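You operate a simulated robot arm through the tools that you are given. There is no shell and no other tool. Be economical: measure what you need, move in short steps, check, and stop when the job is done.

Carry out the task below with a simulated two-armed robot. There is one attempt and no reset: what you move stays moved.

JOB
Pick up the oil jug with one hand, pass it to the other hand and put it on the jar mat. Set down upright: oil jug.

Only the result counts: the job must be done as asked and must still hold three seconds after the hand-in. Knocking over, shifting, dropping, spilling or breaking anything else fails it.

ROBOT AND FRAMES
Two 7-joint arms with two-finger parallel grippers on one trunk, on a base that drives. Base frame: it is fixed to the floor where the robot stands at the start and does not move with it; the origin is under the middle of the robot, x ahead of it, y to its left, z up; the surface under the hand at the start is at about z = 850. Lengths are in mm, angles in degrees, forces in N, time in s.
The left shoulder is at the start at [50, 209, 1196], the right one opposite. With the tool pointing down near the work surface each hand reaches from about 240 to 900 mm from the robot's upright axis, wherever it stands, measured 20 degrees to its own side. Places, roughly: jar mat (24x38 cm) [-2500, 1300, 860]. Payload 4.4 kg a hand.
Tool frame (each hand has its own): the origin (TCP) lies between the finger pads and is the grasp point; the fingertips stand 23 mm ahead of it; z points along the fingers, y is the line along which they close. Largest opening 94 mm; finger width 38, thickness 10; the body of the gripper, 54 by 96 mm, starts 39 mm behind the TCP.
Orientation is told as [roll, pitch, yaw] about the base's x, y, z axes, in that order, counted from this pose: with the fingers straight down and closing along the base's y, the tool's x points along the base's -x, its y along +y and its z along -z.

CONTROLS
- The arms move only by the tool play_rows. It takes "left_motion", "right_motion" or both (then of equal length, played together; a hand with none holds still); each is one flat list of numbers, 7 for each row, row after row: the turn, a rotation vector about the base's x, y, z in degrees, then the shift along the base's x, y, z in mm, then the finger opening in mm, from 0 to 94. In form: [rx, ry, rz, tx, ty, tz, jaw, rx, ry, rz, tx, ty, tz, jaw, ...]. A call has 1 to 12 rows; each row is the pose to reach, as a shift and turn from the pose commanded when the call began. A row lasts 0.2 s, in which the tool goes at most 50 mm and 8.6 degrees; a call with a longer step from one row to the next is refused whole, and so is a gripper value outside its range. Where a pose cannot be reached the arm comes as near as it can. A force on the tool above 40 N (or 10 N above the force at the start of the call, whichever is more), or a blocked arm, ends the call early, and 0.2 s more pass. Each finger travels about 108 mm/s and halts on what it meets, pressing with about 34 N; the grip force reading is that of the motor and also rises with nothing between the fingers. The clock runs only during rows and for 0.2 s after the last one: add rows that repeat a pose to give the fingers time. The reply holds the time, the measured pose of the TCP, the force on the tool along the base axes, the opening and the grip force, in the units named above and with some noise, with the torque about the TCP (base axes, N m) and any sound that the robot's microphone picked up.
- Cameras (640 x 400 px; columns grow to the right, rows downward): "scene" is now at [168.5, 2.9, 1367.9]; the picture's right is [0.06, -1.00, 0.00], its down [-0.63, -0.03, -0.78] and it looks along [0.77, 0.04, -0.63] (base axes); focal length 251 px, centre (320, 200). "left" rides on the left gripper at [86, -16, -74] in its tool frame; the picture's right is [0.18, 0.98, 0.00], its down [-0.58, 0.11, -0.81] and it looks along [-0.79, 0.15, 0.59] (tool axes); focal length 243 px, centre (320, 200). "right" rides on the right gripper at [86, 16, -74] in its tool frame; the picture's right is [-0.18, 0.98, 0.00], its down [-0.58, -0.11, -0.81] and it looks along [-0.79, -0.15, 0.59] (tool axes); focal length 243 px, centre (320, 200). There is no depth. A picture from a camera that has moved, and an enlarged one, comes with that camera's place and axes in the base frame and with its lens. The place of the scene camera against the robot may be out by one fixed shift of up to 18 mm in any direction.
- camera(camera): a new picture of that camera. The clock stands still meanwhile.
- raise_lower(by): slides the trunk up (or, below 0, down) by that many mm; the arms and the scene camera ride with it, the base frame stays. It gives what a move gives, with no picture.
- steer(legs): drives the robot by 1 to 6 legs, each [ahead, left, turn to the left] in mm, mm and degrees, along the robot's own axes; the way and the turn of a leg run together, so that a leg with both is an arc; at most 1500 mm and 180 degrees a leg. The arms and the cameras ride along, it lands a little off, and it stops where it bumps. It gives what a move gives.
- pan_tilt(pan, tilt): turns the head with the scene camera to pan (to the left, within 80 degrees either way) and tilt (down, from -29 to 69), counted from straight ahead of the robot. It gives what a move gives.
- enlarge(camera, box): a new picture of the part [left, top, right, bottom] of that camera's present view, enlarged. The clock stands still meanwhile.
- close_job(): hands the job in; it is judged then, once.

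Work in short steps. Places have to be worked out from the pictures, the camera data and where the tool is seen: move nearer, look again, correct. Check each grasp and each placing, and mend what went wrong. You have 120 turns and 92 pictures in all, those below and enlarged ones among them. Open the grippers and draw the arms clear of the work before you hand the job in, unless the task says otherwise; then end with one line.

The tools are called after "Emit:" as name(argument=value, ...) on one line, values as JSON. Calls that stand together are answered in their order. play_rows: Moves the arms, as the interface text tells. Its arguments: {"type":"object","properties":{"left_motion":{"type":"array","items":{"type":"number"}},"right_motion":{"type":"array","items":{"type":"number"}}},"required":[]} The other tools are called the same way: raise_lower (by) slides the trunk up or down; steer (legs) drives the base; pan_tilt (pan, tilt) turns the head that bears the scene camera; camera (camera) takes a picture; enlarge (camera, box) takes an enlarged picture of a part of a camera's view; close_job () hands the job in.

At the start:

```text
t: 0.0
left_ee_pos: [660.6, 286.5, 1162.2]
left_tool_rot: [0.0, 0.0, -0.1]
left_force: [-0.1, 0.5, 0.1]
left_torque: [0.0, 0.03, 0.02]
left_finger_gap: 94.1
left_finger_force: 0.0
right_ee_pos: [586.7, -298.3, 1072.3]
right_tool_rot: [0.0, 0.1, 0.1]
right_force: [0.4, -0.2, 0.0]
right_torque: [0.0, 0.04, 0.03]
right_finger_gap: 94.1
right_finger_force: 0.0
trunk travel left (down, up): [-275.0, 288.0]
robot x, y, heading: [-1.4, -0.1, -0.1]
head pan, tilt: [3.2, 39.1]
```

scene: 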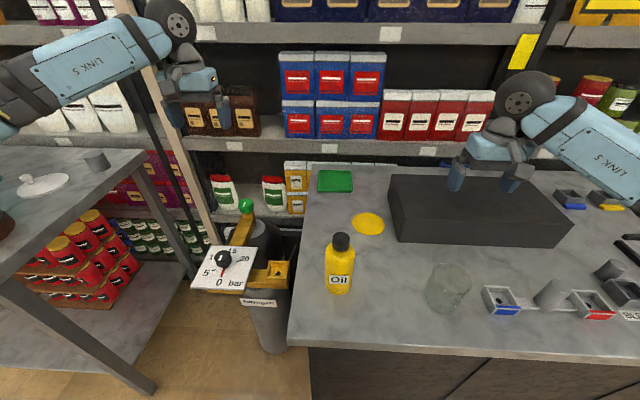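
right: 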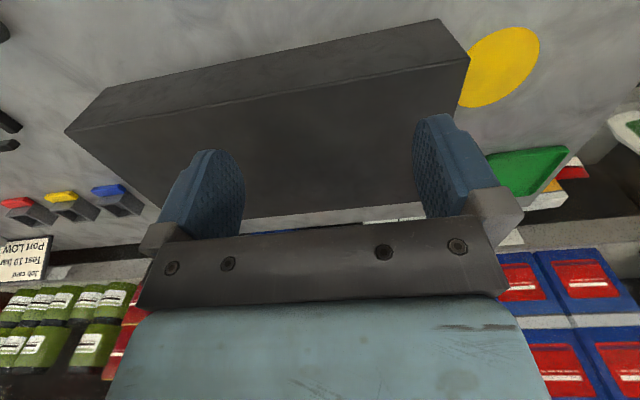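
left: 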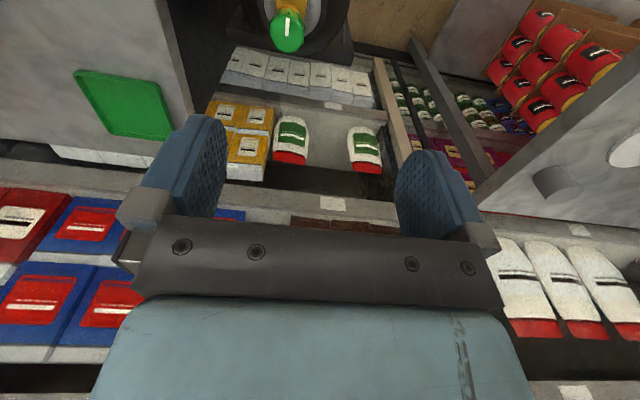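

The jug appears to stand near [495, -20, 850], roughly 150 mm tall. I'll enlarge the view to measure it better.

Emit:
enlarge(camera="scene", box=[200, 160, 520, 360])

```text
2.00 times, centred on (360, 260) of scene
camera zoom: at [168.5, 2.9, 1367.9], right [0.06, -1.0, 0.0], down [-0.63, -0.03, -0.78], along [0.77, 0.04, -0.63], focal length 502 px, centre (240, 80)
```

zoom: 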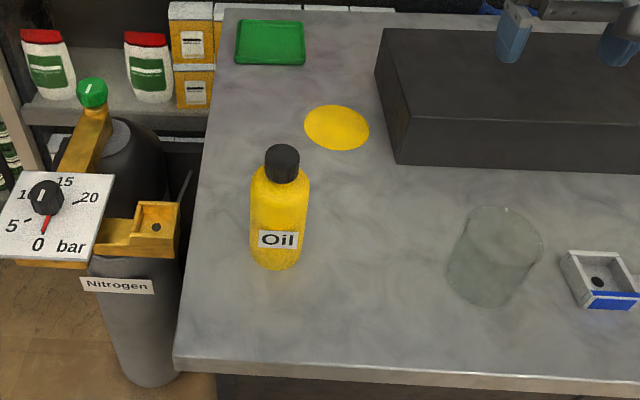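

The jug reads as about [486, -20], top near z≈1020 with a cap about 31 mm wide. I'll bring the left hand above it at a safe height and look.

Emit:
play_rows(left_motion=[0, 0, 0, -22, -38, 0, 94, 0, 0, 0, -44, -76, 0, 94, 0, 0, 0, -66, -114, 0, 94, 0, 0, 0, -88, -152, 0, 94, 0, 0, 0, -110, -190, 0, 94, 0, 0, 0, -132, -228, 0, 94, 0, 0, 0, -154, -266, 0, 94, 0, 0, 0, -174, -306, -10, 94, 0, 0, 0, -174, -306, -30, 94, 0, 0, 0, -174, -306, -30, 94])

Emit:
camera(camera="left")

Emit:
camera(camera="scene")

```text
t: 2.2
left_ee_pos: [486.8, -20.7, 1132.5]
left_tool_rot: [0.1, -0.1, -0.1]
left_force: [-0.5, 0.4, 0.2]
left_torque: [0.0, 0.02, 0.01]
left_finger_gap: 94.2
left_finger_force: 0.1
right_ee_pos: [586.9, -297.7, 1072.5]
right_tool_rot: [0.0, 0.0, 0.0]
right_force: [-0.2, 0.7, 1.6]
right_torque: [0.02, 0.02, 0.01]
right_finger_gap: 94.2
right_finger_force: 0.2
trunk travel left (down, up): [-275.0, 288.0]
robot x, y, heading: [0.3, -1.0, 0.1]
head pan, tilt: [3.2, 39.1]
```

```text
87 pictures are left
camera left: at [401.0, -36.6, 1207.3], right [-0.18, 0.98, 0.0], down [0.58, 0.11, 0.81], along [0.79, 0.15, -0.59], focal length 243 px, centre (320, 200)
```

left: 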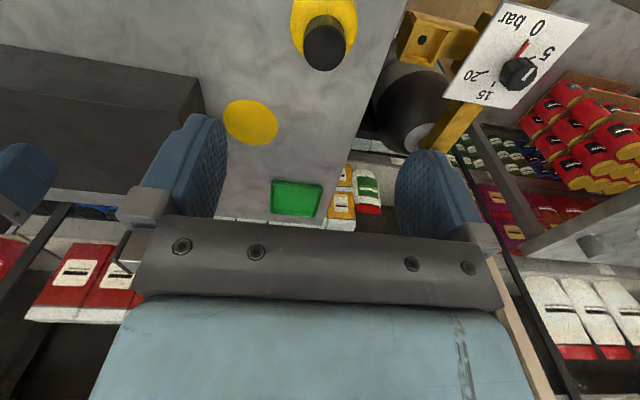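

```text
86 pictures are left
camera scene: at [168.2, 2.2, 1367.9], right [0.06, -1.0, 0.0], down [-0.63, -0.03, -0.78], along [0.77, 0.04, -0.63], focal length 251 px, centre (320, 200)
```

scene: 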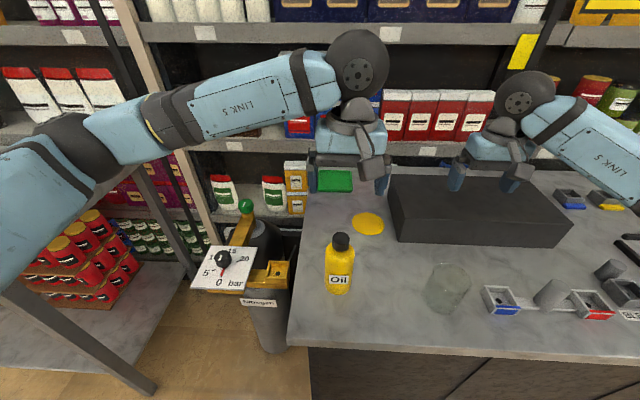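

The left camera sees the cap at its top edge. I'll shift the hand back 90 mm for a second sight line with a full view of the jug.

Emit:
play_rows(left_motion=[0, 0, 0, -45, 0, 0, 94, 0, 0, 0, -90, 0, 0, 94, 0, 0, 0, -90, 0, 0, 94])

Emit:
camera(camera="left")

```text
t: 3.0
left_ee_pos: [397.0, -18.4, 1131.3]
left_tool_rot: [0.1, 0.0, 0.1]
left_force: [0.6, 1.3, 0.3]
left_torque: [-0.01, 0.01, -0.01]
left_finger_gap: 94.1
left_finger_force: 0.0
right_ee_pos: [587.1, -297.8, 1071.5]
right_tool_rot: [0.0, 0.0, -0.1]
right_force: [0.3, 0.0, -0.7]
right_torque: [0.0, -0.05, -0.03]
right_finger_gap: 94.3
right_finger_force: 0.0
trunk travel left (down, up): [-275.0, 288.0]
robot x, y, heading: [-2.7, -0.0, -0.3]
head pan, tilt: [3.2, 39.1]
```

```text
85 pictures are left
camera left: at [311.5, -34.2, 1206.7], right [-0.18, 0.98, 0.0], down [0.58, 0.11, 0.81], along [0.79, 0.15, -0.59], focal length 243 px, centre (320, 200)
```

left: 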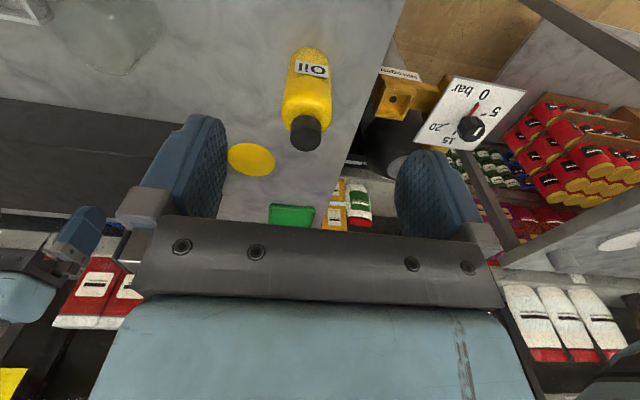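

Two sight lines agree: cap top at about [484, -18, 997], jug ~147 tall. I go above it and descend to TCP z≈988 to grip the cap.

Emit:
play_rows(left_motion=[0, 0, 0, 44, 0, 0, 94, 0, 0, 0, 87, 0, 0, 94, 0, 0, 0, 87, 0, -40, 94, 0, 0, 0, 87, 0, -80, 94, 0, 0, 0, 87, 0, -115, 94, 0, 0, 0, 87, 0, -143, 94, 0, 0, 0, 87, 0, -143, 94])

Emit:
camera(camera="left")

Emit:
enlarge(camera="scene", box=[240, 160, 440, 310])

```text
t: 4.6
left_ee_pos: [483.0, -20.6, 989.0]
left_tool_rot: [0.1, 0.0, 0.0]
left_force: [-0.3, 0.1, -0.3]
left_torque: [-0.01, -0.02, 0.01]
left_finger_gap: 93.9
left_finger_force: 0.0
right_ee_pos: [585.5, -297.8, 1072.0]
right_tool_rot: [0.0, 0.0, 0.0]
right_force: [-0.1, 0.1, 0.0]
right_torque: [0.02, 0.01, 0.02]
right_finger_gap: 94.2
right_finger_force: 0.0
trunk travel left (down, up): [-275.0, 288.0]
robot x, y, heading: [-0.1, -5.2, -0.2]
head pan, tilt: [3.2, 39.1]
```

```text
84 pictures are left
camera left: at [397.9, -36.0, 1063.8], right [-0.18, 0.98, 0.0], down [0.58, 0.11, 0.81], along [0.79, 0.15, -0.59], focal length 243 px, centre (320, 200)
```

left: 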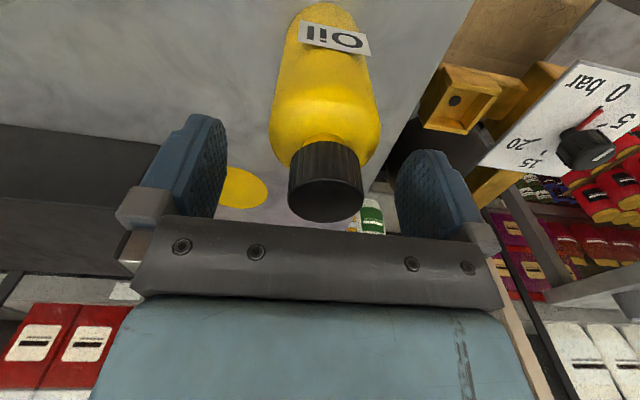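

```text
2.67 times, centred on (340, 235) of scene
camera zoom: at [168.3, 2.9, 1367.9], right [0.06, -1.0, 0.0], down [-0.63, -0.03, -0.78], along [0.77, 0.04, -0.63], focal length 669 px, centre (267, 107)
```

zoom: 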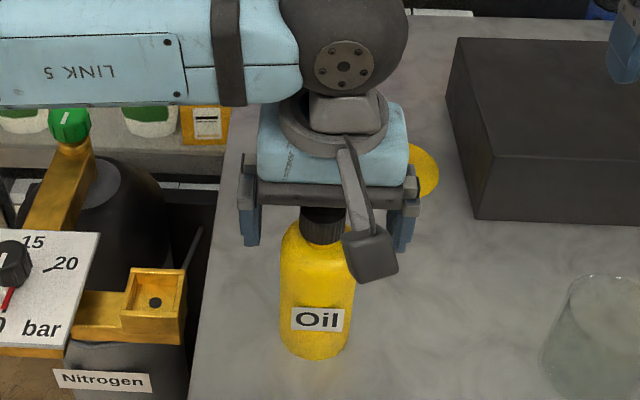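

Cap centre is at about [486, -17], spanning z 965–997; the fingers straddle it well. I nudge 3 mm and close, then check.

Emit:
play_rows(left_motion=[0, 0, 0, 3, 3, 0, 94, 0, 0, 0, 3, 3, 0, 60, 0, 0, 0, 3, 3, 0, 25, 0, 0, 0, 3, 3, 0, 15, 0, 0, 0, 3, 3, 0, 15, 0, 0, 0, 3, 3, 0, 15])

Emit:
camera(camera="left")

```text
t: 6.0
left_ee_pos: [486.4, -16.9, 989.2]
left_tool_rot: [0.0, 0.1, 0.0]
left_force: [0.6, 0.0, 1.8]
left_torque: [0.16, -0.06, -0.05]
left_finger_gap: 59.5
left_finger_force: 34.4
right_ee_pos: [587.1, -296.8, 1072.0]
right_tool_rot: [0.1, 0.0, 0.0]
right_force: [0.2, -0.5, -0.3]
right_torque: [-0.03, -0.02, -0.01]
right_finger_gap: 94.1
right_finger_force: 0.1
trunk travel left (down, up): [-275.0, 288.0]
robot x, y, heading: [-1.6, 4.3, -0.2]
head pan, tilt: [3.2, 39.1]
```

```text
82 pictures are left
camera left: at [401.4, -33.0, 1063.7], right [-0.18, 0.98, 0.0], down [0.58, 0.11, 0.81], along [0.79, 0.15, -0.59], focal length 243 px, centre (320, 200)
```

left: 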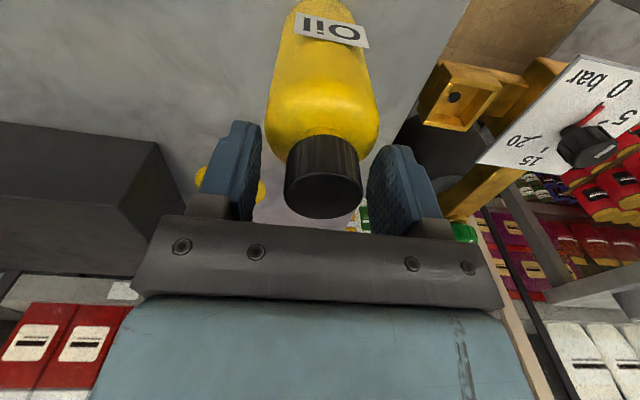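

The fingers stopped at 59.5 mm, so they caught the shoulder rather than the cap. I'll open, go 22 mm lower so the pads take the upper body, and close again.

Emit:
play_rows(left_motion=[0, 0, 0, 0, 0, 0, 80, 0, 0, 0, 0, 0, 0, 94, 0, 0, 0, 0, 0, -12, 94, 0, 0, 0, 0, 0, -22, 94, 0, 0, 0, 0, 0, -22, 94, 0, 0, 0, 0, 0, -22, 70, 0, 0, 0, 0, 0, -22, 50, 0, 0, 0, 0, 0, -22, 45, 0, 0, 0, 0, 0, -22, 45])

Emit:
camera(camera="left")

Emit:
enlarge(camera="scene", box=[240, 160, 440, 310])

```text
t: 8.0
left_ee_pos: [486.5, -15.9, 966.2]
left_tool_rot: [0.1, 0.0, -0.1]
left_force: [0.0, -1.0, 0.8]
left_torque: [-0.01, -0.03, 0.01]
left_finger_gap: 59.5
left_finger_force: 33.9
right_ee_pos: [588.2, -297.9, 1072.7]
right_tool_rot: [0.0, 0.0, -0.1]
right_force: [-0.3, 0.0, -0.2]
right_torque: [0.0, -0.02, 0.0]
right_finger_gap: 93.9
right_finger_force: 0.1
trunk travel left (down, up): [-275.0, 288.0]
robot x, y, heading: [0.7, 0.3, -0.1]
head pan, tilt: [3.2, 39.1]
```

```text
81 pictures are left
camera left: at [401.5, -33.6, 1041.8], right [-0.18, 0.98, 0.0], down [0.58, 0.11, 0.81], along [0.79, 0.15, -0.59], focal length 243 px, centre (320, 200)
```

left: 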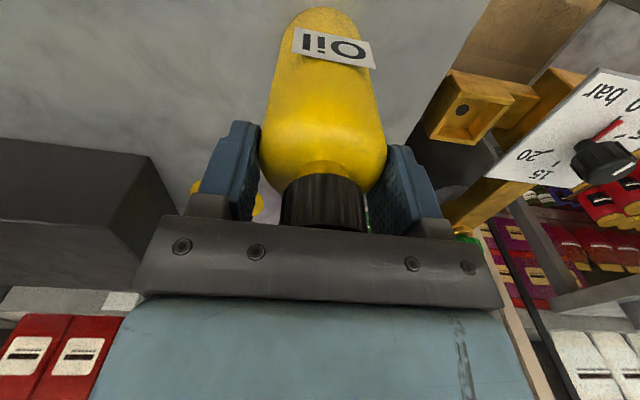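

```text
2.67 times, centred on (340, 235) of scene
camera zoom: at [168.4, 2.8, 1367.9], right [0.06, -1.0, 0.0], down [-0.63, -0.03, -0.78], along [0.77, 0.04, -0.63], focal length 669 px, centre (267, 107)
```

zoom: 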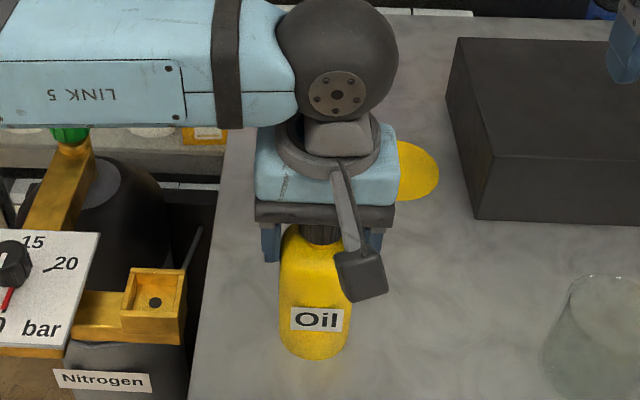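

Again 59.5 mm, so that is the true body width and the pads are on the body. I lift gently.

Emit:
play_rows(left_motion=[0, 0, 0, 0, 0, 8, 45, 0, 0, 0, 0, 0, 20, 45, 0, 0, 0, 0, 0, 40, 45, 0, 0, 0, 0, 0, 60, 45, 0, 0, 0, 0, 0, 85, 45, 0, 0, 0, 0, 0, 110, 45, 0, 0, 0, 0, 0, 135, 45, 0, 0, 0, 0, 0, 160, 45, 0, 0, 0, 0, 0, 160, 45])

Emit:
camera(camera="scene")

```text
t: 10.0
left_ee_pos: [486.8, -16.1, 1126.0]
left_tool_rot: [0.1, 0.1, -0.1]
left_force: [0.3, -0.4, -6.5]
left_torque: [-0.02, -0.01, 0.02]
left_finger_gap: 59.4
left_finger_force: 33.6
right_ee_pos: [588.1, -298.0, 1071.6]
right_tool_rot: [0.0, 0.0, 0.0]
right_force: [0.2, 0.7, 0.0]
right_torque: [0.0, 0.0, 0.0]
right_finger_gap: 94.0
right_finger_force: 0.0
trunk travel left (down, up): [-275.0, 288.0]
robot x, y, heading: [3.1, 1.6, 0.0]
head pan, tilt: [3.2, 39.1]
```

```text
79 pictures are left
camera scene: at [169.3, 3.0, 1367.7], right [0.06, -1.0, 0.0], down [-0.63, -0.03, -0.78], along [0.77, 0.04, -0.63], focal length 251 px, centre (320, 200)
```

scene: 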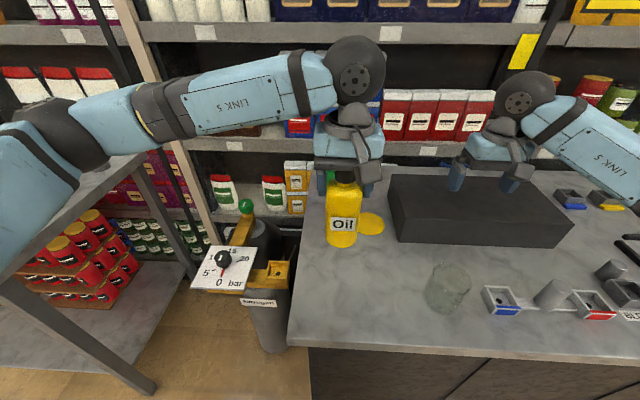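

Jug is held (6.5 N weight). I back the robot away from the bench to get free space for the handover.

Emit:
steer(legs=[[-500, 0, 0]])

Emit:
camera(camera="scene")

```text
t: 12.9
left_ee_pos: [-11.8, -16.5, 1125.6]
left_tool_rot: [0.0, 0.0, -0.2]
left_force: [-0.3, 0.0, -6.8]
left_torque: [0.01, -0.07, 0.01]
left_finger_gap: 59.8
left_finger_force: 33.9
right_ee_pos: [88.9, -298.3, 1072.0]
right_tool_rot: [0.0, 0.0, 0.0]
right_force: [0.3, 0.0, 0.1]
right_torque: [-0.01, 0.01, -0.02]
right_finger_gap: 94.3
right_finger_force: 0.0
trunk travel left (down, up): [-275.0, 288.0]
robot x, y, heading: [-495.9, -0.5, -0.1]
head pan, tilt: [3.2, 39.1]
```

```text
78 pictures are left
camera scene: at [-328.5, 3.0, 1367.8], right [0.05, -1.0, 0.0], down [-0.63, -0.03, -0.78], along [0.77, 0.04, -0.63], focal length 251 px, centre (320, 200)
```

scene: 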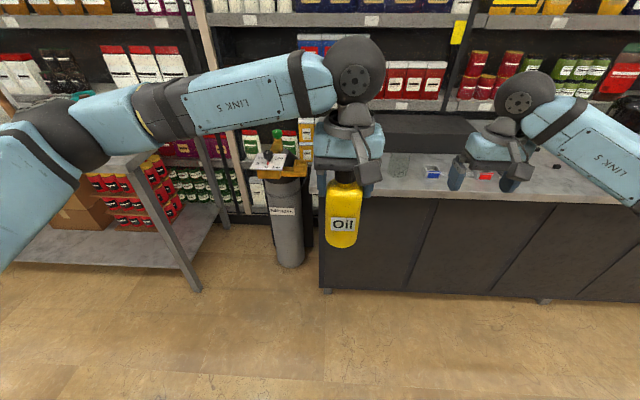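

There is open floor around. I'll pan left to see the way before turning.

Emit:
pan_tilt(pan=80, tilt=25)

Emit:
camera(camera="scene")

```text
t: 14.4
left_ee_pos: [-12.0, -17.5, 1126.8]
left_tool_rot: [0.0, 0.0, -0.1]
left_force: [0.0, -0.3, -5.9]
left_torque: [-0.01, -0.05, 0.03]
left_finger_gap: 59.4
left_finger_force: 34.3
right_ee_pos: [89.6, -299.1, 1072.2]
right_tool_rot: [0.1, -0.1, -0.1]
right_force: [-0.4, -0.1, 0.8]
right_torque: [-0.03, 0.01, -0.01]
right_finger_gap: 94.1
right_finger_force: 0.0
trunk travel left (down, up): [-275.0, 288.0]
robot x, y, heading: [-500.2, 0.2, -0.1]
head pan, tilt: [80.0, 25.0]
```

```text
77 pictures are left
camera scene: at [-397.5, 89.2, 1389.8], right [0.98, -0.18, 0.0], down [-0.07, -0.42, -0.91], along [0.16, 0.89, -0.42], focal length 251 px, centre (320, 200)
```

scene: 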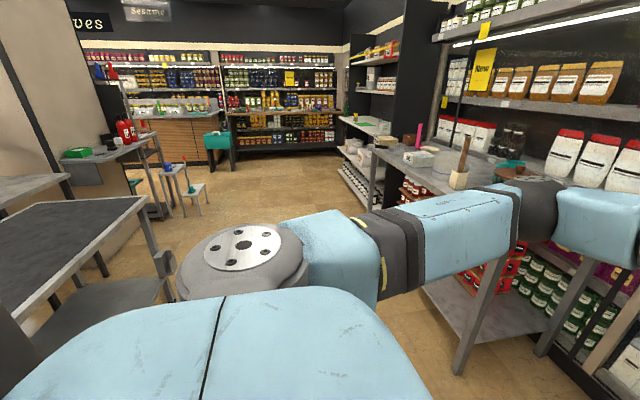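

A table is to the left-rear at roughly x<-1100, y 600–1600, outside my turning circle. I turn 90° left in place and look again.

Emit:
steer(legs=[[0, 0, 90]])

Emit:
pan_tilt(pan=50, tilt=25)

Emit:
camera(camera="scene")

```text
t: 18.7
left_ee_pos: [-484.5, 486.2, 1126.9]
left_tool_rot: [0.1, 0.0, 90.5]
left_force: [-0.6, -0.1, -5.4]
left_torque: [0.03, 0.0, 0.05]
left_finger_gap: 59.8
left_finger_force: 33.7
right_ee_pos: [-204.4, 590.0, 1071.0]
right_tool_rot: [0.0, 0.0, 90.4]
right_force: [0.1, -0.4, 0.2]
right_torque: [-0.03, -0.02, 0.01]
right_finger_gap: 94.2
right_finger_force: 0.1
trunk travel left (down, up): [-275.0, 288.0]
robot x, y, heading: [-496.1, -1.8, 90.5]
head pan, tilt: [80.0, 25.0]
```

```text
t: 19.6
left_ee_pos: [-484.3, 487.3, 1126.0]
left_tool_rot: [0.0, 0.0, 90.5]
left_force: [-0.1, 0.0, -5.7]
left_torque: [0.02, -0.02, -0.02]
left_finger_gap: 59.6
left_finger_force: 34.0
right_ee_pos: [-204.4, 589.3, 1072.2]
right_tool_rot: [0.0, 0.0, 90.5]
right_force: [-0.2, 1.9, -0.2]
right_torque: [-0.03, 0.0, 0.01]
right_finger_gap: 94.2
right_finger_force: 0.0
trunk travel left (down, up): [-275.0, 288.0]
robot x, y, heading: [-497.2, -1.2, 90.3]
head pan, tilt: [50.0, 25.0]
```

```text
76 pictures are left
camera scene: at [-553.3, 125.1, 1389.8], right [0.64, 0.77, 0.0], down [0.33, -0.27, -0.91], along [-0.7, 0.58, -0.42], focal length 251 px, centre (320, 200)
```

scene: 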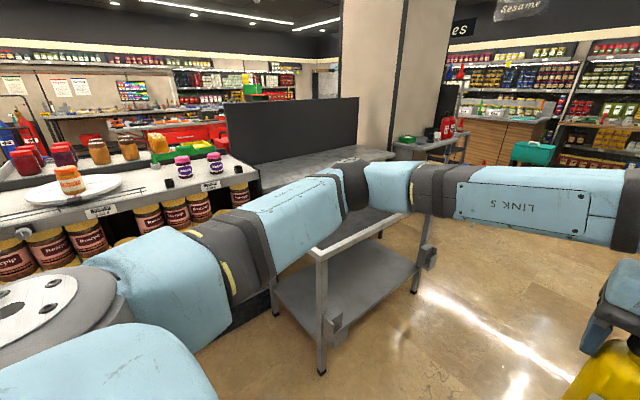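

The mat's position is behind the dark partition (x≈-2150), so I must go around. I look further left for a route.

Emit:
pan_tilt(pan=80, tilt=15)

Emit:
camera(camera="scene")

Emit:
pan_tilt(pan=10, tilt=15)

Emit:
camera(camera="scene")

```text
t: 20.6
left_ee_pos: [-484.7, 486.4, 1125.6]
left_tool_rot: [0.0, 0.0, 90.4]
left_force: [-0.5, -0.6, -6.2]
left_torque: [0.03, 0.01, -0.03]
left_finger_gap: 59.6
left_finger_force: 34.0
right_ee_pos: [-204.3, 590.1, 1071.7]
right_tool_rot: [0.0, -0.1, 90.6]
right_force: [0.2, -0.1, 0.2]
right_torque: [-0.01, 0.05, -0.03]
right_finger_gap: 93.9
right_finger_force: 0.2
trunk travel left (down, up): [-275.0, 288.0]
robot x, y, heading: [-496.9, -0.2, 90.7]
head pan, tilt: [80.0, 15.0]
```

```text
75 pictures are left
camera scene: at [-574.3, 82.1, 1406.1], right [0.17, 0.99, 0.0], down [0.26, -0.04, -0.97], along [-0.95, 0.16, -0.26], focal length 251 px, centre (320, 200)
```

scene: 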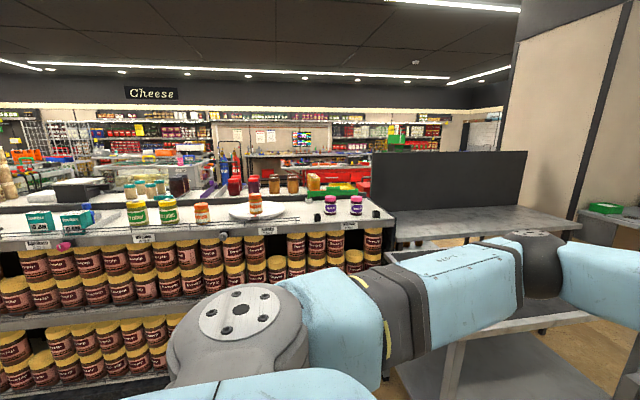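

```text
t: 22.0
left_ee_pos: [-485.4, 487.0, 1126.0]
left_tool_rot: [0.0, 0.1, 90.4]
left_force: [0.2, -0.6, -7.0]
left_torque: [0.05, 0.0, 0.01]
left_finger_gap: 59.6
left_finger_force: 34.3
right_ee_pos: [-204.9, 591.1, 1073.0]
right_tool_rot: [0.0, 0.0, 90.5]
right_force: [-0.5, -0.7, -0.7]
right_torque: [0.0, -0.02, -0.02]
right_finger_gap: 93.9
right_finger_force: 0.0
trunk travel left (down, up): [-275.0, 288.0]
robot x, y, heading: [-494.6, -1.9, 90.6]
head pan, tilt: [10.0, 15.0]
```

```text
74 pictures are left
camera scene: at [-499.3, 158.4, 1406.0], right [0.98, 0.18, 0.0], down [0.05, -0.25, -0.97], along [-0.18, 0.95, -0.26], focal length 251 px, centre (320, 200)
```

scene: 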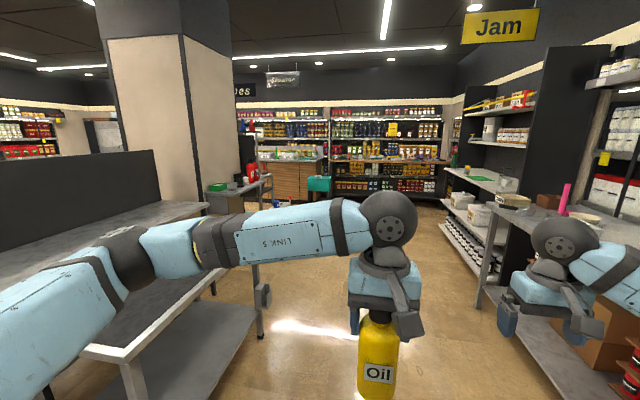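

There's a clear corridor ahead (+y), with the pillar at the end of the partition to the left. I drive up the corridor and look left again.

Emit:
steer(legs=[[1400, -100, 0]])

Emit:
pan_tilt(pan=45, tilt=15)

Emit:
camera(camera="scene")

```text
t: 29.0
left_ee_pos: [-381.0, 1882.5, 1126.2]
left_tool_rot: [0.0, 0.1, 89.8]
left_force: [0.3, 0.2, -6.4]
left_torque: [0.04, 0.01, -0.01]
left_finger_gap: 59.6
left_finger_force: 33.7
right_ee_pos: [-98.8, 1982.1, 1072.0]
right_tool_rot: [0.0, 0.1, 89.8]
right_force: [1.0, -1.1, -0.2]
right_torque: [-0.02, -0.02, 0.0]
right_finger_gap: 94.1
right_finger_force: 0.0
trunk travel left (down, up): [-275.0, 288.0]
robot x, y, heading: [-401.3, 1396.3, 89.7]
head pan, tilt: [10.0, 15.0]
```

```text
t: 30.0
left_ee_pos: [-380.9, 1882.4, 1126.6]
left_tool_rot: [0.0, 0.1, 89.7]
left_force: [-0.3, -0.5, -6.1]
left_torque: [0.07, -0.02, -0.02]
left_finger_gap: 59.3
left_finger_force: 34.5
right_ee_pos: [-98.9, 1982.4, 1072.0]
right_tool_rot: [0.0, 0.0, 89.9]
right_force: [0.4, 0.5, 0.2]
right_torque: [0.0, 0.0, -0.02]
right_finger_gap: 94.2
right_finger_force: 0.1
trunk travel left (down, up): [-275.0, 288.0]
robot x, y, heading: [-396.9, 1395.9, 89.7]
head pan, tilt: [45.0, 15.0]
```

```text
73 pictures are left
camera scene: at [-449.2, 1528.5, 1406.1], right [0.71, 0.7, 0.0], down [0.18, -0.18, -0.97], along [-0.68, 0.69, -0.26], focal length 251 px, centre (320, 200)
```

scene: 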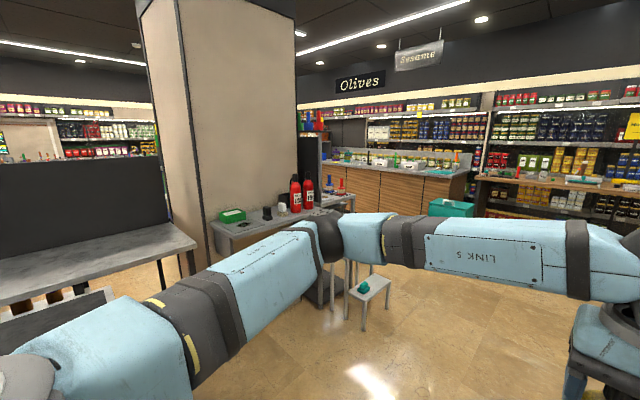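

Pillar and a small table/stool at x≈-1300, y≈2850. I continue up the corridor, clear of them, and look left.

Emit:
steer(legs=[[1500, 0, 0], [300, 0, 0]])

Emit:
pan_tilt(pan=78, tilt=15)

Emit:
camera(camera="scene")

```text
t: 39.1
left_ee_pos: [-366.5, 3698.6, 1127.7]
left_tool_rot: [0.1, 0.1, 89.7]
left_force: [0.1, 0.3, -7.0]
left_torque: [0.02, -0.01, -0.03]
left_finger_gap: 59.6
left_finger_force: 33.9
right_ee_pos: [-85.4, 3795.4, 1070.5]
right_tool_rot: [0.0, 0.0, 89.7]
right_force: [-0.5, 0.3, 0.0]
right_torque: [0.03, -0.02, -0.01]
right_finger_gap: 93.9
right_finger_force: 0.0
trunk travel left (down, up): [-275.0, 288.0]
robot x, y, heading: [-386.0, 3210.1, 89.7]
head pan, tilt: [45.0, 15.0]
```

```text
t: 40.1
left_ee_pos: [-367.2, 3697.3, 1126.3]
left_tool_rot: [0.0, 0.2, 89.7]
left_force: [0.2, 0.4, -6.2]
left_torque: [0.0, 0.0, 0.02]
left_finger_gap: 59.7
left_finger_force: 33.5
right_ee_pos: [-85.6, 3797.0, 1071.4]
right_tool_rot: [-0.1, -0.1, 89.7]
right_force: [0.0, -0.7, -0.5]
right_torque: [-0.02, 0.05, 0.02]
right_finger_gap: 94.1
right_finger_force: 0.2
trunk travel left (down, up): [-275.0, 288.0]
robot x, y, heading: [-385.4, 3209.2, 89.6]
head pan, tilt: [78.0, 15.0]
```

```text
72 pictures are left
camera scene: at [-461.2, 3296.8, 1406.1], right [0.21, 0.98, 0.0], down [0.25, -0.06, -0.97], along [-0.94, 0.21, -0.26], focal length 251 px, centre (320, 200)
```

scene: 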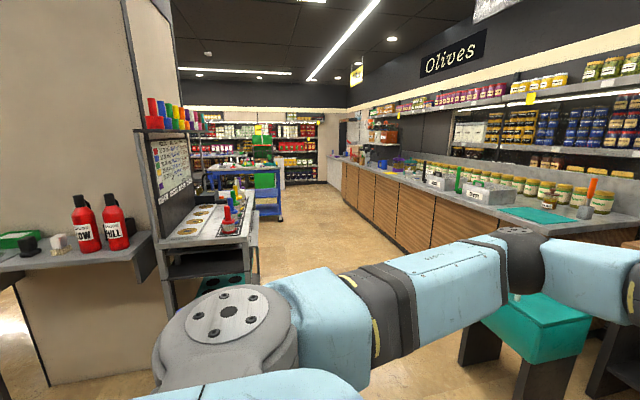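

An aisle runs in -x between the pillar bench (y up to ~3200) and the Olives counter (y≈4950). I turn left, strafe to its middle, and look.

Emit:
steer(legs=[[0, 0, 90], [0, -800, 0]])

Emit:
pan_tilt(pan=20, tilt=18)

Emit:
camera(camera="scene")

```text
t: 51.3
left_ee_pos: [-884.0, 4016.5, 1125.5]
left_tool_rot: [0.1, 0.0, -179.6]
left_force: [-0.5, 0.9, -6.1]
left_torque: [-0.03, 0.03, 0.02]
left_finger_gap: 59.6
left_finger_force: 33.8
right_ee_pos: [-985.2, 4297.2, 1071.9]
right_tool_rot: [0.0, 0.0, -179.6]
right_force: [-0.2, -0.1, 0.0]
right_torque: [0.02, 0.0, -0.02]
right_finger_gap: 94.1
right_finger_force: 0.2
trunk travel left (down, up): [-275.0, 288.0]
robot x, y, heading: [-398.1, 4001.9, -179.7]
head pan, tilt: [78.0, 15.0]
```

```text
t: 52.6
left_ee_pos: [-883.8, 4015.5, 1125.4]
left_tool_rot: [0.0, 0.0, -179.6]
left_force: [-0.1, 0.5, -5.8]
left_torque: [0.01, -0.01, -0.01]
left_finger_gap: 59.6
left_finger_force: 33.6
right_ee_pos: [-986.8, 4296.1, 1072.6]
right_tool_rot: [-0.1, 0.0, -179.8]
right_force: [0.6, 0.5, -0.4]
right_torque: [0.01, 0.03, -0.01]
right_finger_gap: 94.2
right_finger_force: 0.1
trunk travel left (down, up): [-275.0, 288.0]
robot x, y, heading: [-397.2, 4003.8, -179.6]
head pan, tilt: [20.0, 18.0]
```

```text
71 pictures are left
camera scene: at [-536.8, 3968.2, 1401.2], right [-0.35, 0.94, 0.0], down [0.29, 0.11, -0.95], along [-0.89, -0.33, -0.31], focal length 251 px, centre (320, 200)
```

scene: 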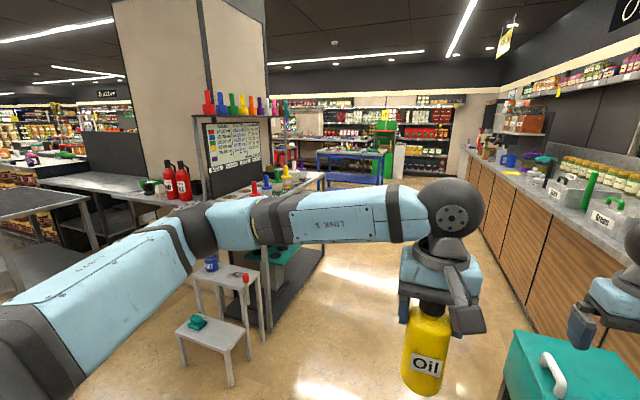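

Stools edge at y≈3170 on the left, teal box edge at y≈4350 on the right; I centre at y≈3760 and drive ahead.

Emit:
steer(legs=[[0, 240, 0], [1500, 0, 0], [600, 0, 0]])

Emit:
pan_tilt(pan=55, tilt=18)

Emit:
camera(camera="scene")

```text
t: 65.4
left_ee_pos: [-2982.6, 3762.6, 1126.5]
left_tool_rot: [-0.1, 0.0, -179.6]
left_force: [-0.2, -0.3, -6.6]
left_torque: [0.0, 0.04, 0.04]
left_finger_gap: 59.5
left_finger_force: 34.5
right_ee_pos: [-3083.8, 4043.2, 1071.9]
right_tool_rot: [0.0, 0.0, -179.6]
right_force: [-0.4, 0.7, 0.5]
right_torque: [0.0, -0.01, 0.0]
right_finger_gap: 94.1
right_finger_force: 0.1
trunk travel left (down, up): [-275.0, 288.0]
robot x, y, heading: [-2495.6, 3747.6, -179.6]
head pan, tilt: [20.0, 18.0]
```

```text
t: 66.4
left_ee_pos: [-2980.6, 3762.5, 1126.2]
left_tool_rot: [0.0, 0.1, -179.6]
left_force: [-0.1, 0.5, -5.5]
left_torque: [-0.03, 0.01, 0.0]
left_finger_gap: 59.5
left_finger_force: 34.0
right_ee_pos: [-3084.7, 4042.4, 1071.6]
right_tool_rot: [0.0, 0.0, -179.6]
right_force: [0.0, 0.3, -1.3]
right_torque: [-0.06, -0.01, 0.02]
right_finger_gap: 93.8
right_finger_force: 0.2
trunk travel left (down, up): [-275.0, 288.0]
robot x, y, heading: [-2496.4, 3748.1, -179.9]
head pan, tilt: [55.0, 18.0]
```

```text
70 pictures are left
camera scene: at [-2600.9, 3669.6, 1401.2], right [-0.82, 0.57, 0.0], down [0.18, 0.25, -0.95], along [-0.54, -0.78, -0.31], focal length 251 px, centre (320, 200)
```

scene: 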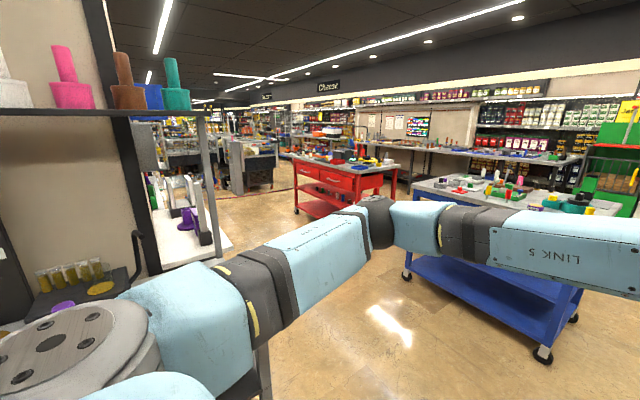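

The way to the far side of the pillar lies through the passage at x≈-3600 between a white table and the blue cart. I drive there, turn left to face -y, and look.

Emit:
steer(legs=[[1100, 0, 0], [0, 0, 90]])

Emit:
pan_tilt(pan=25, tilt=18)

Emit:
camera(camera="scene")

```text
t: 75.8
left_ee_pos: [-3614.6, 3265.3, 1125.1]
left_tool_rot: [0.1, 0.1, -90.8]
left_force: [-0.4, 0.0, -5.6]
left_torque: [-0.05, 0.04, 0.0]
left_finger_gap: 59.5
left_finger_force: 33.8
right_ee_pos: [-3898.5, 3169.1, 1071.6]
right_tool_rot: [0.0, 0.0, -90.8]
right_force: [-0.2, 0.3, 0.1]
right_torque: [0.0, -0.03, 0.02]
right_finger_gap: 94.1
right_finger_force: 0.2
trunk travel left (down, up): [-275.0, 288.0]
robot x, y, heading: [-3590.1, 3748.8, -90.5]
head pan, tilt: [55.0, 18.0]
```

```text
t: 76.8
left_ee_pos: [-3615.0, 3265.5, 1126.3]
left_tool_rot: [0.1, 0.1, -90.8]
left_force: [0.5, -0.2, -6.6]
left_torque: [-0.03, 0.02, 0.0]
left_finger_gap: 59.8
left_finger_force: 34.3
right_ee_pos: [-3896.6, 3168.7, 1071.9]
right_tool_rot: [0.0, 0.0, -90.8]
right_force: [-0.5, 0.2, -0.4]
right_torque: [-0.04, 0.01, 0.03]
right_finger_gap: 94.0
right_finger_force: 0.1
trunk travel left (down, up): [-275.0, 288.0]
robot x, y, heading: [-3590.3, 3751.2, -90.8]
head pan, tilt: [25.0, 18.0]
```

```text
69 pictures are left
camera scene: at [-3537.6, 3596.2, 1401.2], right [-0.91, -0.41, 0.0], down [-0.13, 0.28, -0.95], along [0.39, -0.87, -0.31], focal length 251 px, centre (320, 200)
```

scene: 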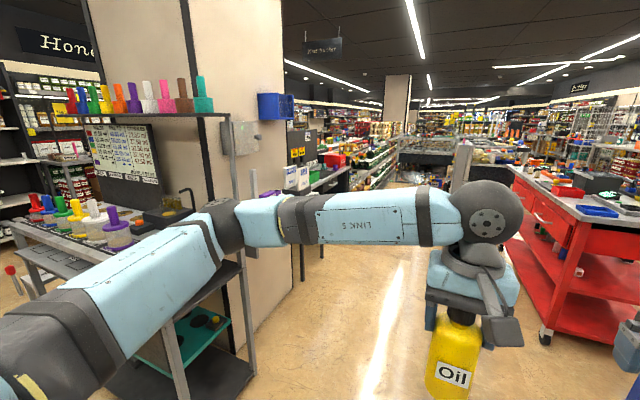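

The mat lies at about column 320,row 174 – on the table just past the pillar, open to this aisle. I drive down the aisle to its level and turn to face +x.

Emit:
steer(legs=[[1300, 0, 0], [1150, 0, 0], [0, 0, 90]])

Emit:
pan_tilt(pan=0, tilt=25)

Emit:
camera(camera="scene")

```text
t: 92.6
left_ee_pos: [-3186.7, 1257.9, 1125.0]
left_tool_rot: [-0.1, 0.1, -2.4]
left_force: [1.1, -0.3, -5.3]
left_torque: [-0.06, -0.03, 0.0]
left_finger_gap: 59.6
left_finger_force: 33.9
right_ee_pos: [-3096.5, 970.8, 1071.5]
right_tool_rot: [0.1, 0.0, -2.5]
right_force: [0.2, -0.1, 0.1]
right_torque: [-0.02, -0.01, -0.01]
right_finger_gap: 94.0
right_finger_force: 0.1
trunk travel left (down, up): [-275.0, 288.0]
robot x, y, heading: [-3677.1, 1291.8, -2.3]
head pan, tilt: [25.0, 18.0]
```

```text
t: 93.5
left_ee_pos: [-3186.1, 1257.2, 1126.0]
left_tool_rot: [0.1, 0.1, -2.4]
left_force: [-0.5, -0.4, -6.5]
left_torque: [-0.03, -0.04, -0.03]
left_finger_gap: 59.5
left_finger_force: 34.6
right_ee_pos: [-3096.4, 972.5, 1072.2]
right_tool_rot: [0.0, 0.0, -2.4]
right_force: [-0.5, 0.0, -0.4]
right_torque: [0.0, -0.02, 0.0]
right_finger_gap: 94.1
right_finger_force: 0.1
trunk travel left (down, up): [-275.0, 288.0]
robot x, y, heading: [-3667.0, 1295.0, -2.3]
head pan, tilt: [0.0, 25.0]
```

```text
68 pictures are left
camera scene: at [-3495.6, 1285.6, 1389.8], right [-0.04, -1.0, 0.0], down [-0.42, 0.02, -0.91], along [0.91, -0.04, -0.42], focal length 251 px, centre (320, 200)
```

scene: 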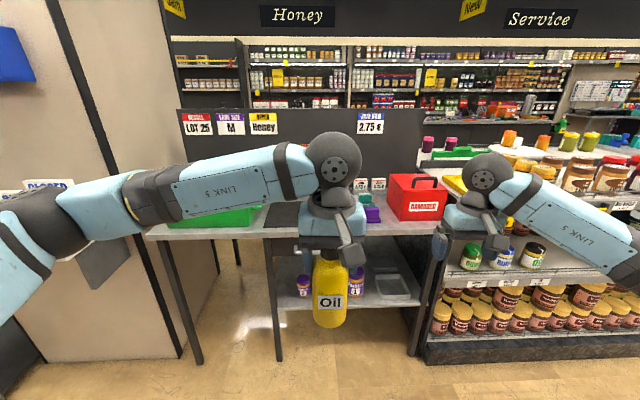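

The mat (black, x≈-2620..-2380, y≈1110..1490) is on the table ahead, with a green tray at left and small items at right. I hand over here: first I rotate the empty right hand so its fingers point horizontally forward-left with its camera on top (first part).

Emit:
play_rows(right_motion=[5.8, 1.55, -5.8, 0, 0, 0, 94, 11.6, 3.1, -11.6, 0, 0, 0, 94, 17.4, 4.7, -17.4, 0, 0, 0, 94, 23.2, 6.2, -23.2, 0, 0, 0, 94, 29, 7.8, -29, 0, 0, 0, 94, 34.8, 9.3, -34.8, 0, 0, 0, 94, 40.6, 10.9, -40.6, 0, 0, 0, 94, 46.4, 12.4, -46.4, 0, 0, 0, 94, 52.2, 14, -52.2, 0, 0, 0, 94, 58, 15.5, -58, 0, 0, 0, 94, 63.8, 17.1, -63.8, 0, 0, 0, 94, 63.8, 17.1, -63.8, 0, 0, 0, 94])

Emit:
camera(camera="scene")

```text
t: 96.1
left_ee_pos: [-3185.7, 1257.0, 1125.5]
left_tool_rot: [0.0, 0.1, -2.3]
left_force: [-0.5, 0.4, -6.7]
left_torque: [0.03, -0.01, 0.02]
left_finger_gap: 59.7
left_finger_force: 34.5
right_ee_pos: [-3096.4, 972.7, 1072.5]
right_tool_rot: [48.8, 45.0, -52.5]
right_force: [0.2, -0.6, -0.1]
right_torque: [0.0, 0.02, 0.01]
right_finger_gap: 93.6
right_finger_force: 0.0
trunk travel left (down, up): [-275.0, 288.0]
robot x, y, heading: [-3670.1, 1296.8, -2.3]
head pan, tilt: [0.0, 25.0]
```

```text
67 pictures are left
camera scene: at [-3495.4, 1285.8, 1389.8], right [-0.04, -1.0, 0.0], down [-0.42, 0.02, -0.91], along [0.91, -0.04, -0.42], focal length 251 px, centre (320, 200)
```

scene: 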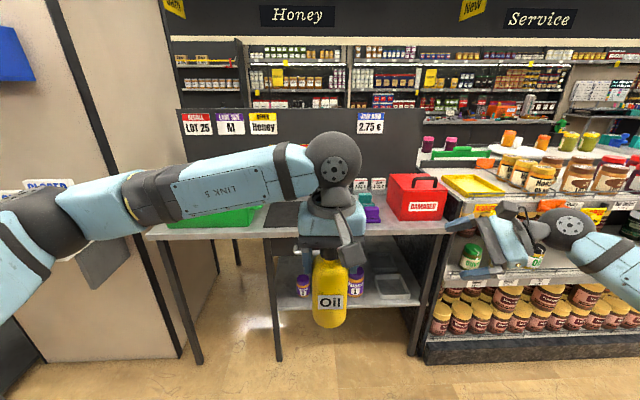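

The right hand followed the turn exactly. I finish the rotation.

Emit:
play_rows(right_motion=[5.8, 1.55, -5.8, 0, 0, 0, 94, 11.6, 3.1, -11.6, 0, 0, 0, 94, 17.4, 4.7, -17.4, 0, 0, 0, 94, 23.2, 6.2, -23.2, 0, 0, 0, 94, 29, 7.8, -29, 0, 0, 0, 94, 34.8, 9.3, -34.8, 0, 0, 0, 94, 40.6, 10.9, -40.6, 0, 0, 0, 94, 46.6, 12.5, -46.6, 0, 0, 0, 94, 46.6, 12.5, -46.6, 0, 0, 0, 94])

Emit:
camera(camera="scene")

Emit:
camera(camera="right")

```text
t: 98.1
left_ee_pos: [-3187.8, 1256.1, 1125.9]
left_tool_rot: [0.1, 0.1, -2.4]
left_force: [0.5, -0.4, -6.0]
left_torque: [-0.01, -0.01, -0.04]
left_finger_gap: 59.5
left_finger_force: 34.4
right_ee_pos: [-3096.6, 972.2, 1073.0]
right_tool_rot: [-89.3, 87.4, 120.5]
right_force: [0.2, -0.2, -0.8]
right_torque: [0.0, 0.05, -0.02]
right_finger_gap: 93.8
right_finger_force: 0.2
trunk travel left (down, up): [-275.0, 288.0]
robot x, y, heading: [-3672.1, 1296.5, -2.1]
head pan, tilt: [0.0, 25.0]
```

```text
66 pictures are left
camera scene: at [-3495.7, 1285.1, 1389.8], right [-0.04, -1.0, 0.0], down [-0.42, 0.02, -0.91], along [0.91, -0.04, -0.42], focal length 251 px, centre (320, 200)
```

scene: 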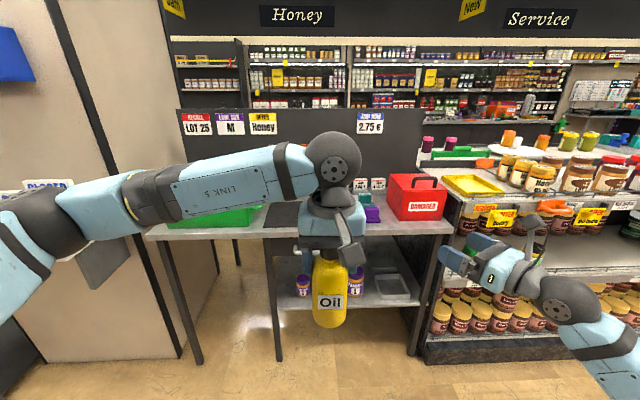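

```text
65 pictures are left
camera right: at [-3150.6, 917.0, 1157.7], right [0.49, -0.84, -0.23], down [-0.77, -0.29, -0.58], along [0.42, 0.45, -0.79], focal length 243 px, centre (320, 200)
```

right: 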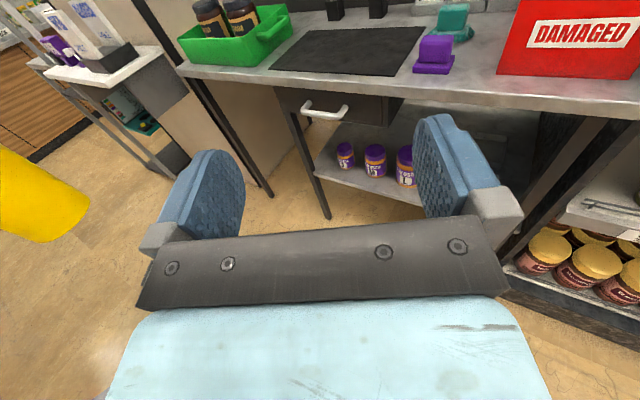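

The right hand is level, pointing forward-left (≈30° azimuth), camera up. I move the jug 150 mm ahead with the left hand for room and bring the right hand to a stand-off behind it, fixing a 2.6° roll.

Emit:
play_rows(left_motion=[0, 0, 0, 25, 8, 0, 45, 0, 0, 0, 50, 17, 0, 45, 0, 0, 0, 75, 25, 0, 45, 0, 0, 0, 100, 33, 0, 45, 0, 0, 0, 125, 42, 0, 45, 0, 0, 0, 150, 50, 0, 45, 0, 0, 0, 150, 50, 0, 45, 0, 0, 0, 150, 50, 0, 45, 0, 0, 0, 150, 50, 0, 45], right_motion=[-0.3, -0.15, 0, -20, 15, -4, 94, -0.6, -0.3, 0, -35, 35, -8, 94, -0.9, -0.5, 0, -47, 70, -12, 94, -1.2, -0.7, 0, -47, 110, -16, 94, -1.5, -0.9, 0, -47, 150, -18, 94, -1.8, -1.1, 0, -47, 190, -18, 94, -2.26, -1.29, 0, -47, 230, -18, 94, -2.26, -1.29, 0, -47, 273, -18, 94, -2.26, -1.29, 0, -47, 273, -18, 94])

Emit:
camera(camera="scene")

Emit:
camera(camera="right")

```text
t: 99.9
left_ee_pos: [-3035.2, 1306.2, 1141.1]
left_tool_rot: [0.2, 0.1, -2.4]
left_force: [1.2, 0.0, -5.8]
left_torque: [0.03, -0.01, 0.0]
left_finger_gap: 59.5
left_finger_force: 33.7
right_ee_pos: [-3133.3, 1173.1, 1059.2]
right_tool_rot: [80.3, 71.4, -71.9]
right_force: [0.6, 0.0, 0.5]
right_torque: [-0.02, -0.04, -0.01]
right_finger_gap: 94.0
right_finger_force: 0.1
trunk travel left (down, up): [-275.0, 288.0]
robot x, y, heading: [-3673.3, 1294.7, -2.3]
head pan, tilt: [0.0, 25.0]
stopped in row 9 (right hand): the arm was blocked; the commanded pose is now the measured one
```

```text
64 pictures are left
camera scene: at [-3495.1, 1285.7, 1406.3], right [-0.04, -1.0, 0.0], down [-0.42, 0.02, -0.91], along [0.91, -0.04, -0.42], focal length 251 px, centre (320, 200)
```

scene: 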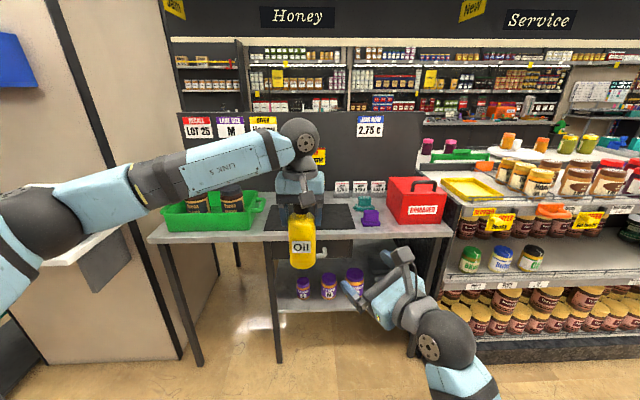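

```text
63 pictures are left
camera right: at [-3199.7, 1152.0, 1150.1], right [0.46, -0.88, 0.14], down [-0.71, -0.46, -0.54], along [0.54, 0.15, -0.83], focal length 243 px, centre (320, 200)
```

right: 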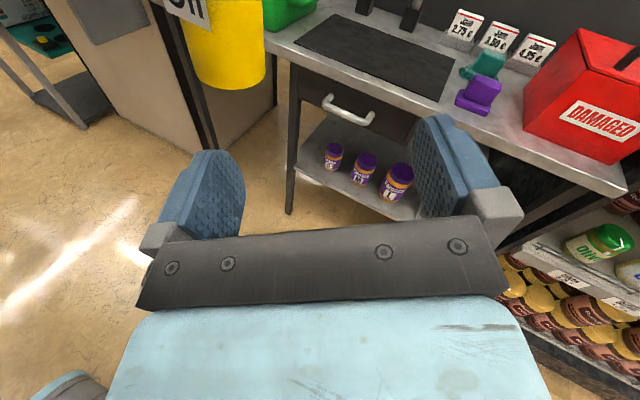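

The right arm was blocked (its folded forearm likely met my own body, and the trunk shifted ~15 mm). I back the right hand out to where it was free and check.

Emit:
play_rows(right_motion=[0, 0, 0, 5, -40, 3, 94, 0, 0, 0, 15, -80, 6, 94, 0, 0, 0, 25, -120, 9, 94, 0, 0, 0, 37, -160, 12, 94, 0, 0, 0, 50, -200, 14, 94, 0, 0, 0, 50, -200, 14, 94])

Emit:
camera(camera="scene")

```text
t: 100.6
left_ee_pos: [-3034.6, 1307.6, 1135.0]
left_tool_rot: [0.0, 0.1, -2.5]
left_force: [0.1, 0.3, -5.8]
left_torque: [0.0, -0.03, 0.01]
left_finger_gap: 59.5
left_finger_force: 33.8
right_ee_pos: [-3129.3, 1135.9, 1058.1]
right_tool_rot: [87.6, 82.3, -62.3]
right_force: [0.5, 0.0, -1.1]
right_torque: [0.03, 0.0, -0.01]
right_finger_gap: 94.2
right_finger_force: 0.2
trunk travel left (down, up): [-275.0, 288.0]
robot x, y, heading: [-3670.5, 1296.7, -2.5]
head pan, tilt: [0.0, 25.0]
stopped in row 3 (right hand): the arm was blocked; the commanded pose is now the measured one
```

```text
62 pictures are left
camera scene: at [-3495.6, 1285.7, 1401.1], right [-0.04, -1.0, 0.0], down [-0.42, 0.02, -0.91], along [0.91, -0.04, -0.42], focal length 251 px, centre (320, 200)
```

scene: 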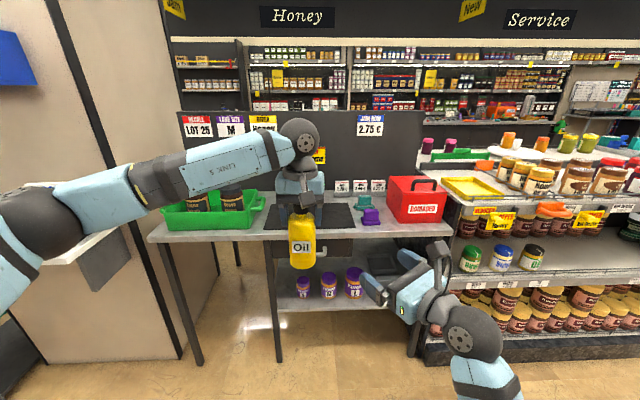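

It is coming free (trunk settling back). I continue out in the same direction.

Emit:
play_rows(right_motion=[0, 0, 0, 5, -30, 2, 94, 0, 0, 0, 12, -60, 5, 94, 0, 0, 0, 20, -90, 8, 94, 0, 0, 0, 27, -120, 11, 94, 0, 0, 0, 33, -160, 14, 94, 0, 0, 0, 33, -160, 14, 94])

Emit:
camera(camera="scene")

```text
t: 102.0
left_ee_pos: [-3035.2, 1309.3, 1124.3]
left_tool_rot: [-0.1, 0.1, -2.5]
left_force: [0.3, 0.4, -6.4]
left_torque: [-0.02, -0.01, 0.01]
left_finger_gap: 59.5
left_finger_force: 34.2
right_ee_pos: [-3094.3, 975.3, 1054.7]
right_tool_rot: [83.7, 82.5, -66.4]
right_force: [0.6, 0.0, 0.2]
right_torque: [0.02, 0.0, -0.02]
right_finger_gap: 94.1
right_finger_force: 0.0
trunk travel left (down, up): [-275.0, 288.0]
robot x, y, heading: [-3668.5, 1295.2, -2.6]
head pan, tilt: [0.0, 25.0]
```

```text
61 pictures are left
camera scene: at [-3495.4, 1286.4, 1389.7], right [-0.04, -1.0, 0.0], down [-0.42, 0.02, -0.91], along [0.91, -0.04, -0.42], focal length 251 px, centre (320, 200)
```

scene: 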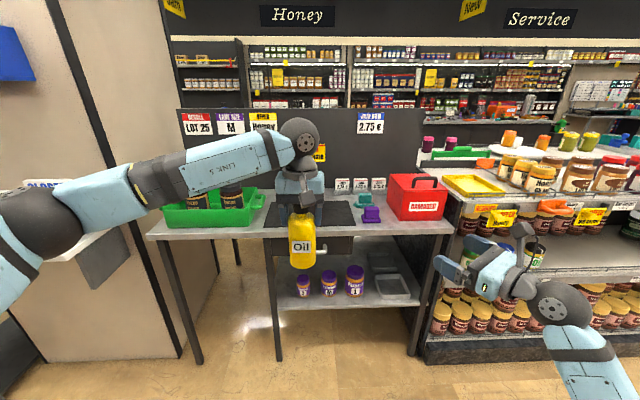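

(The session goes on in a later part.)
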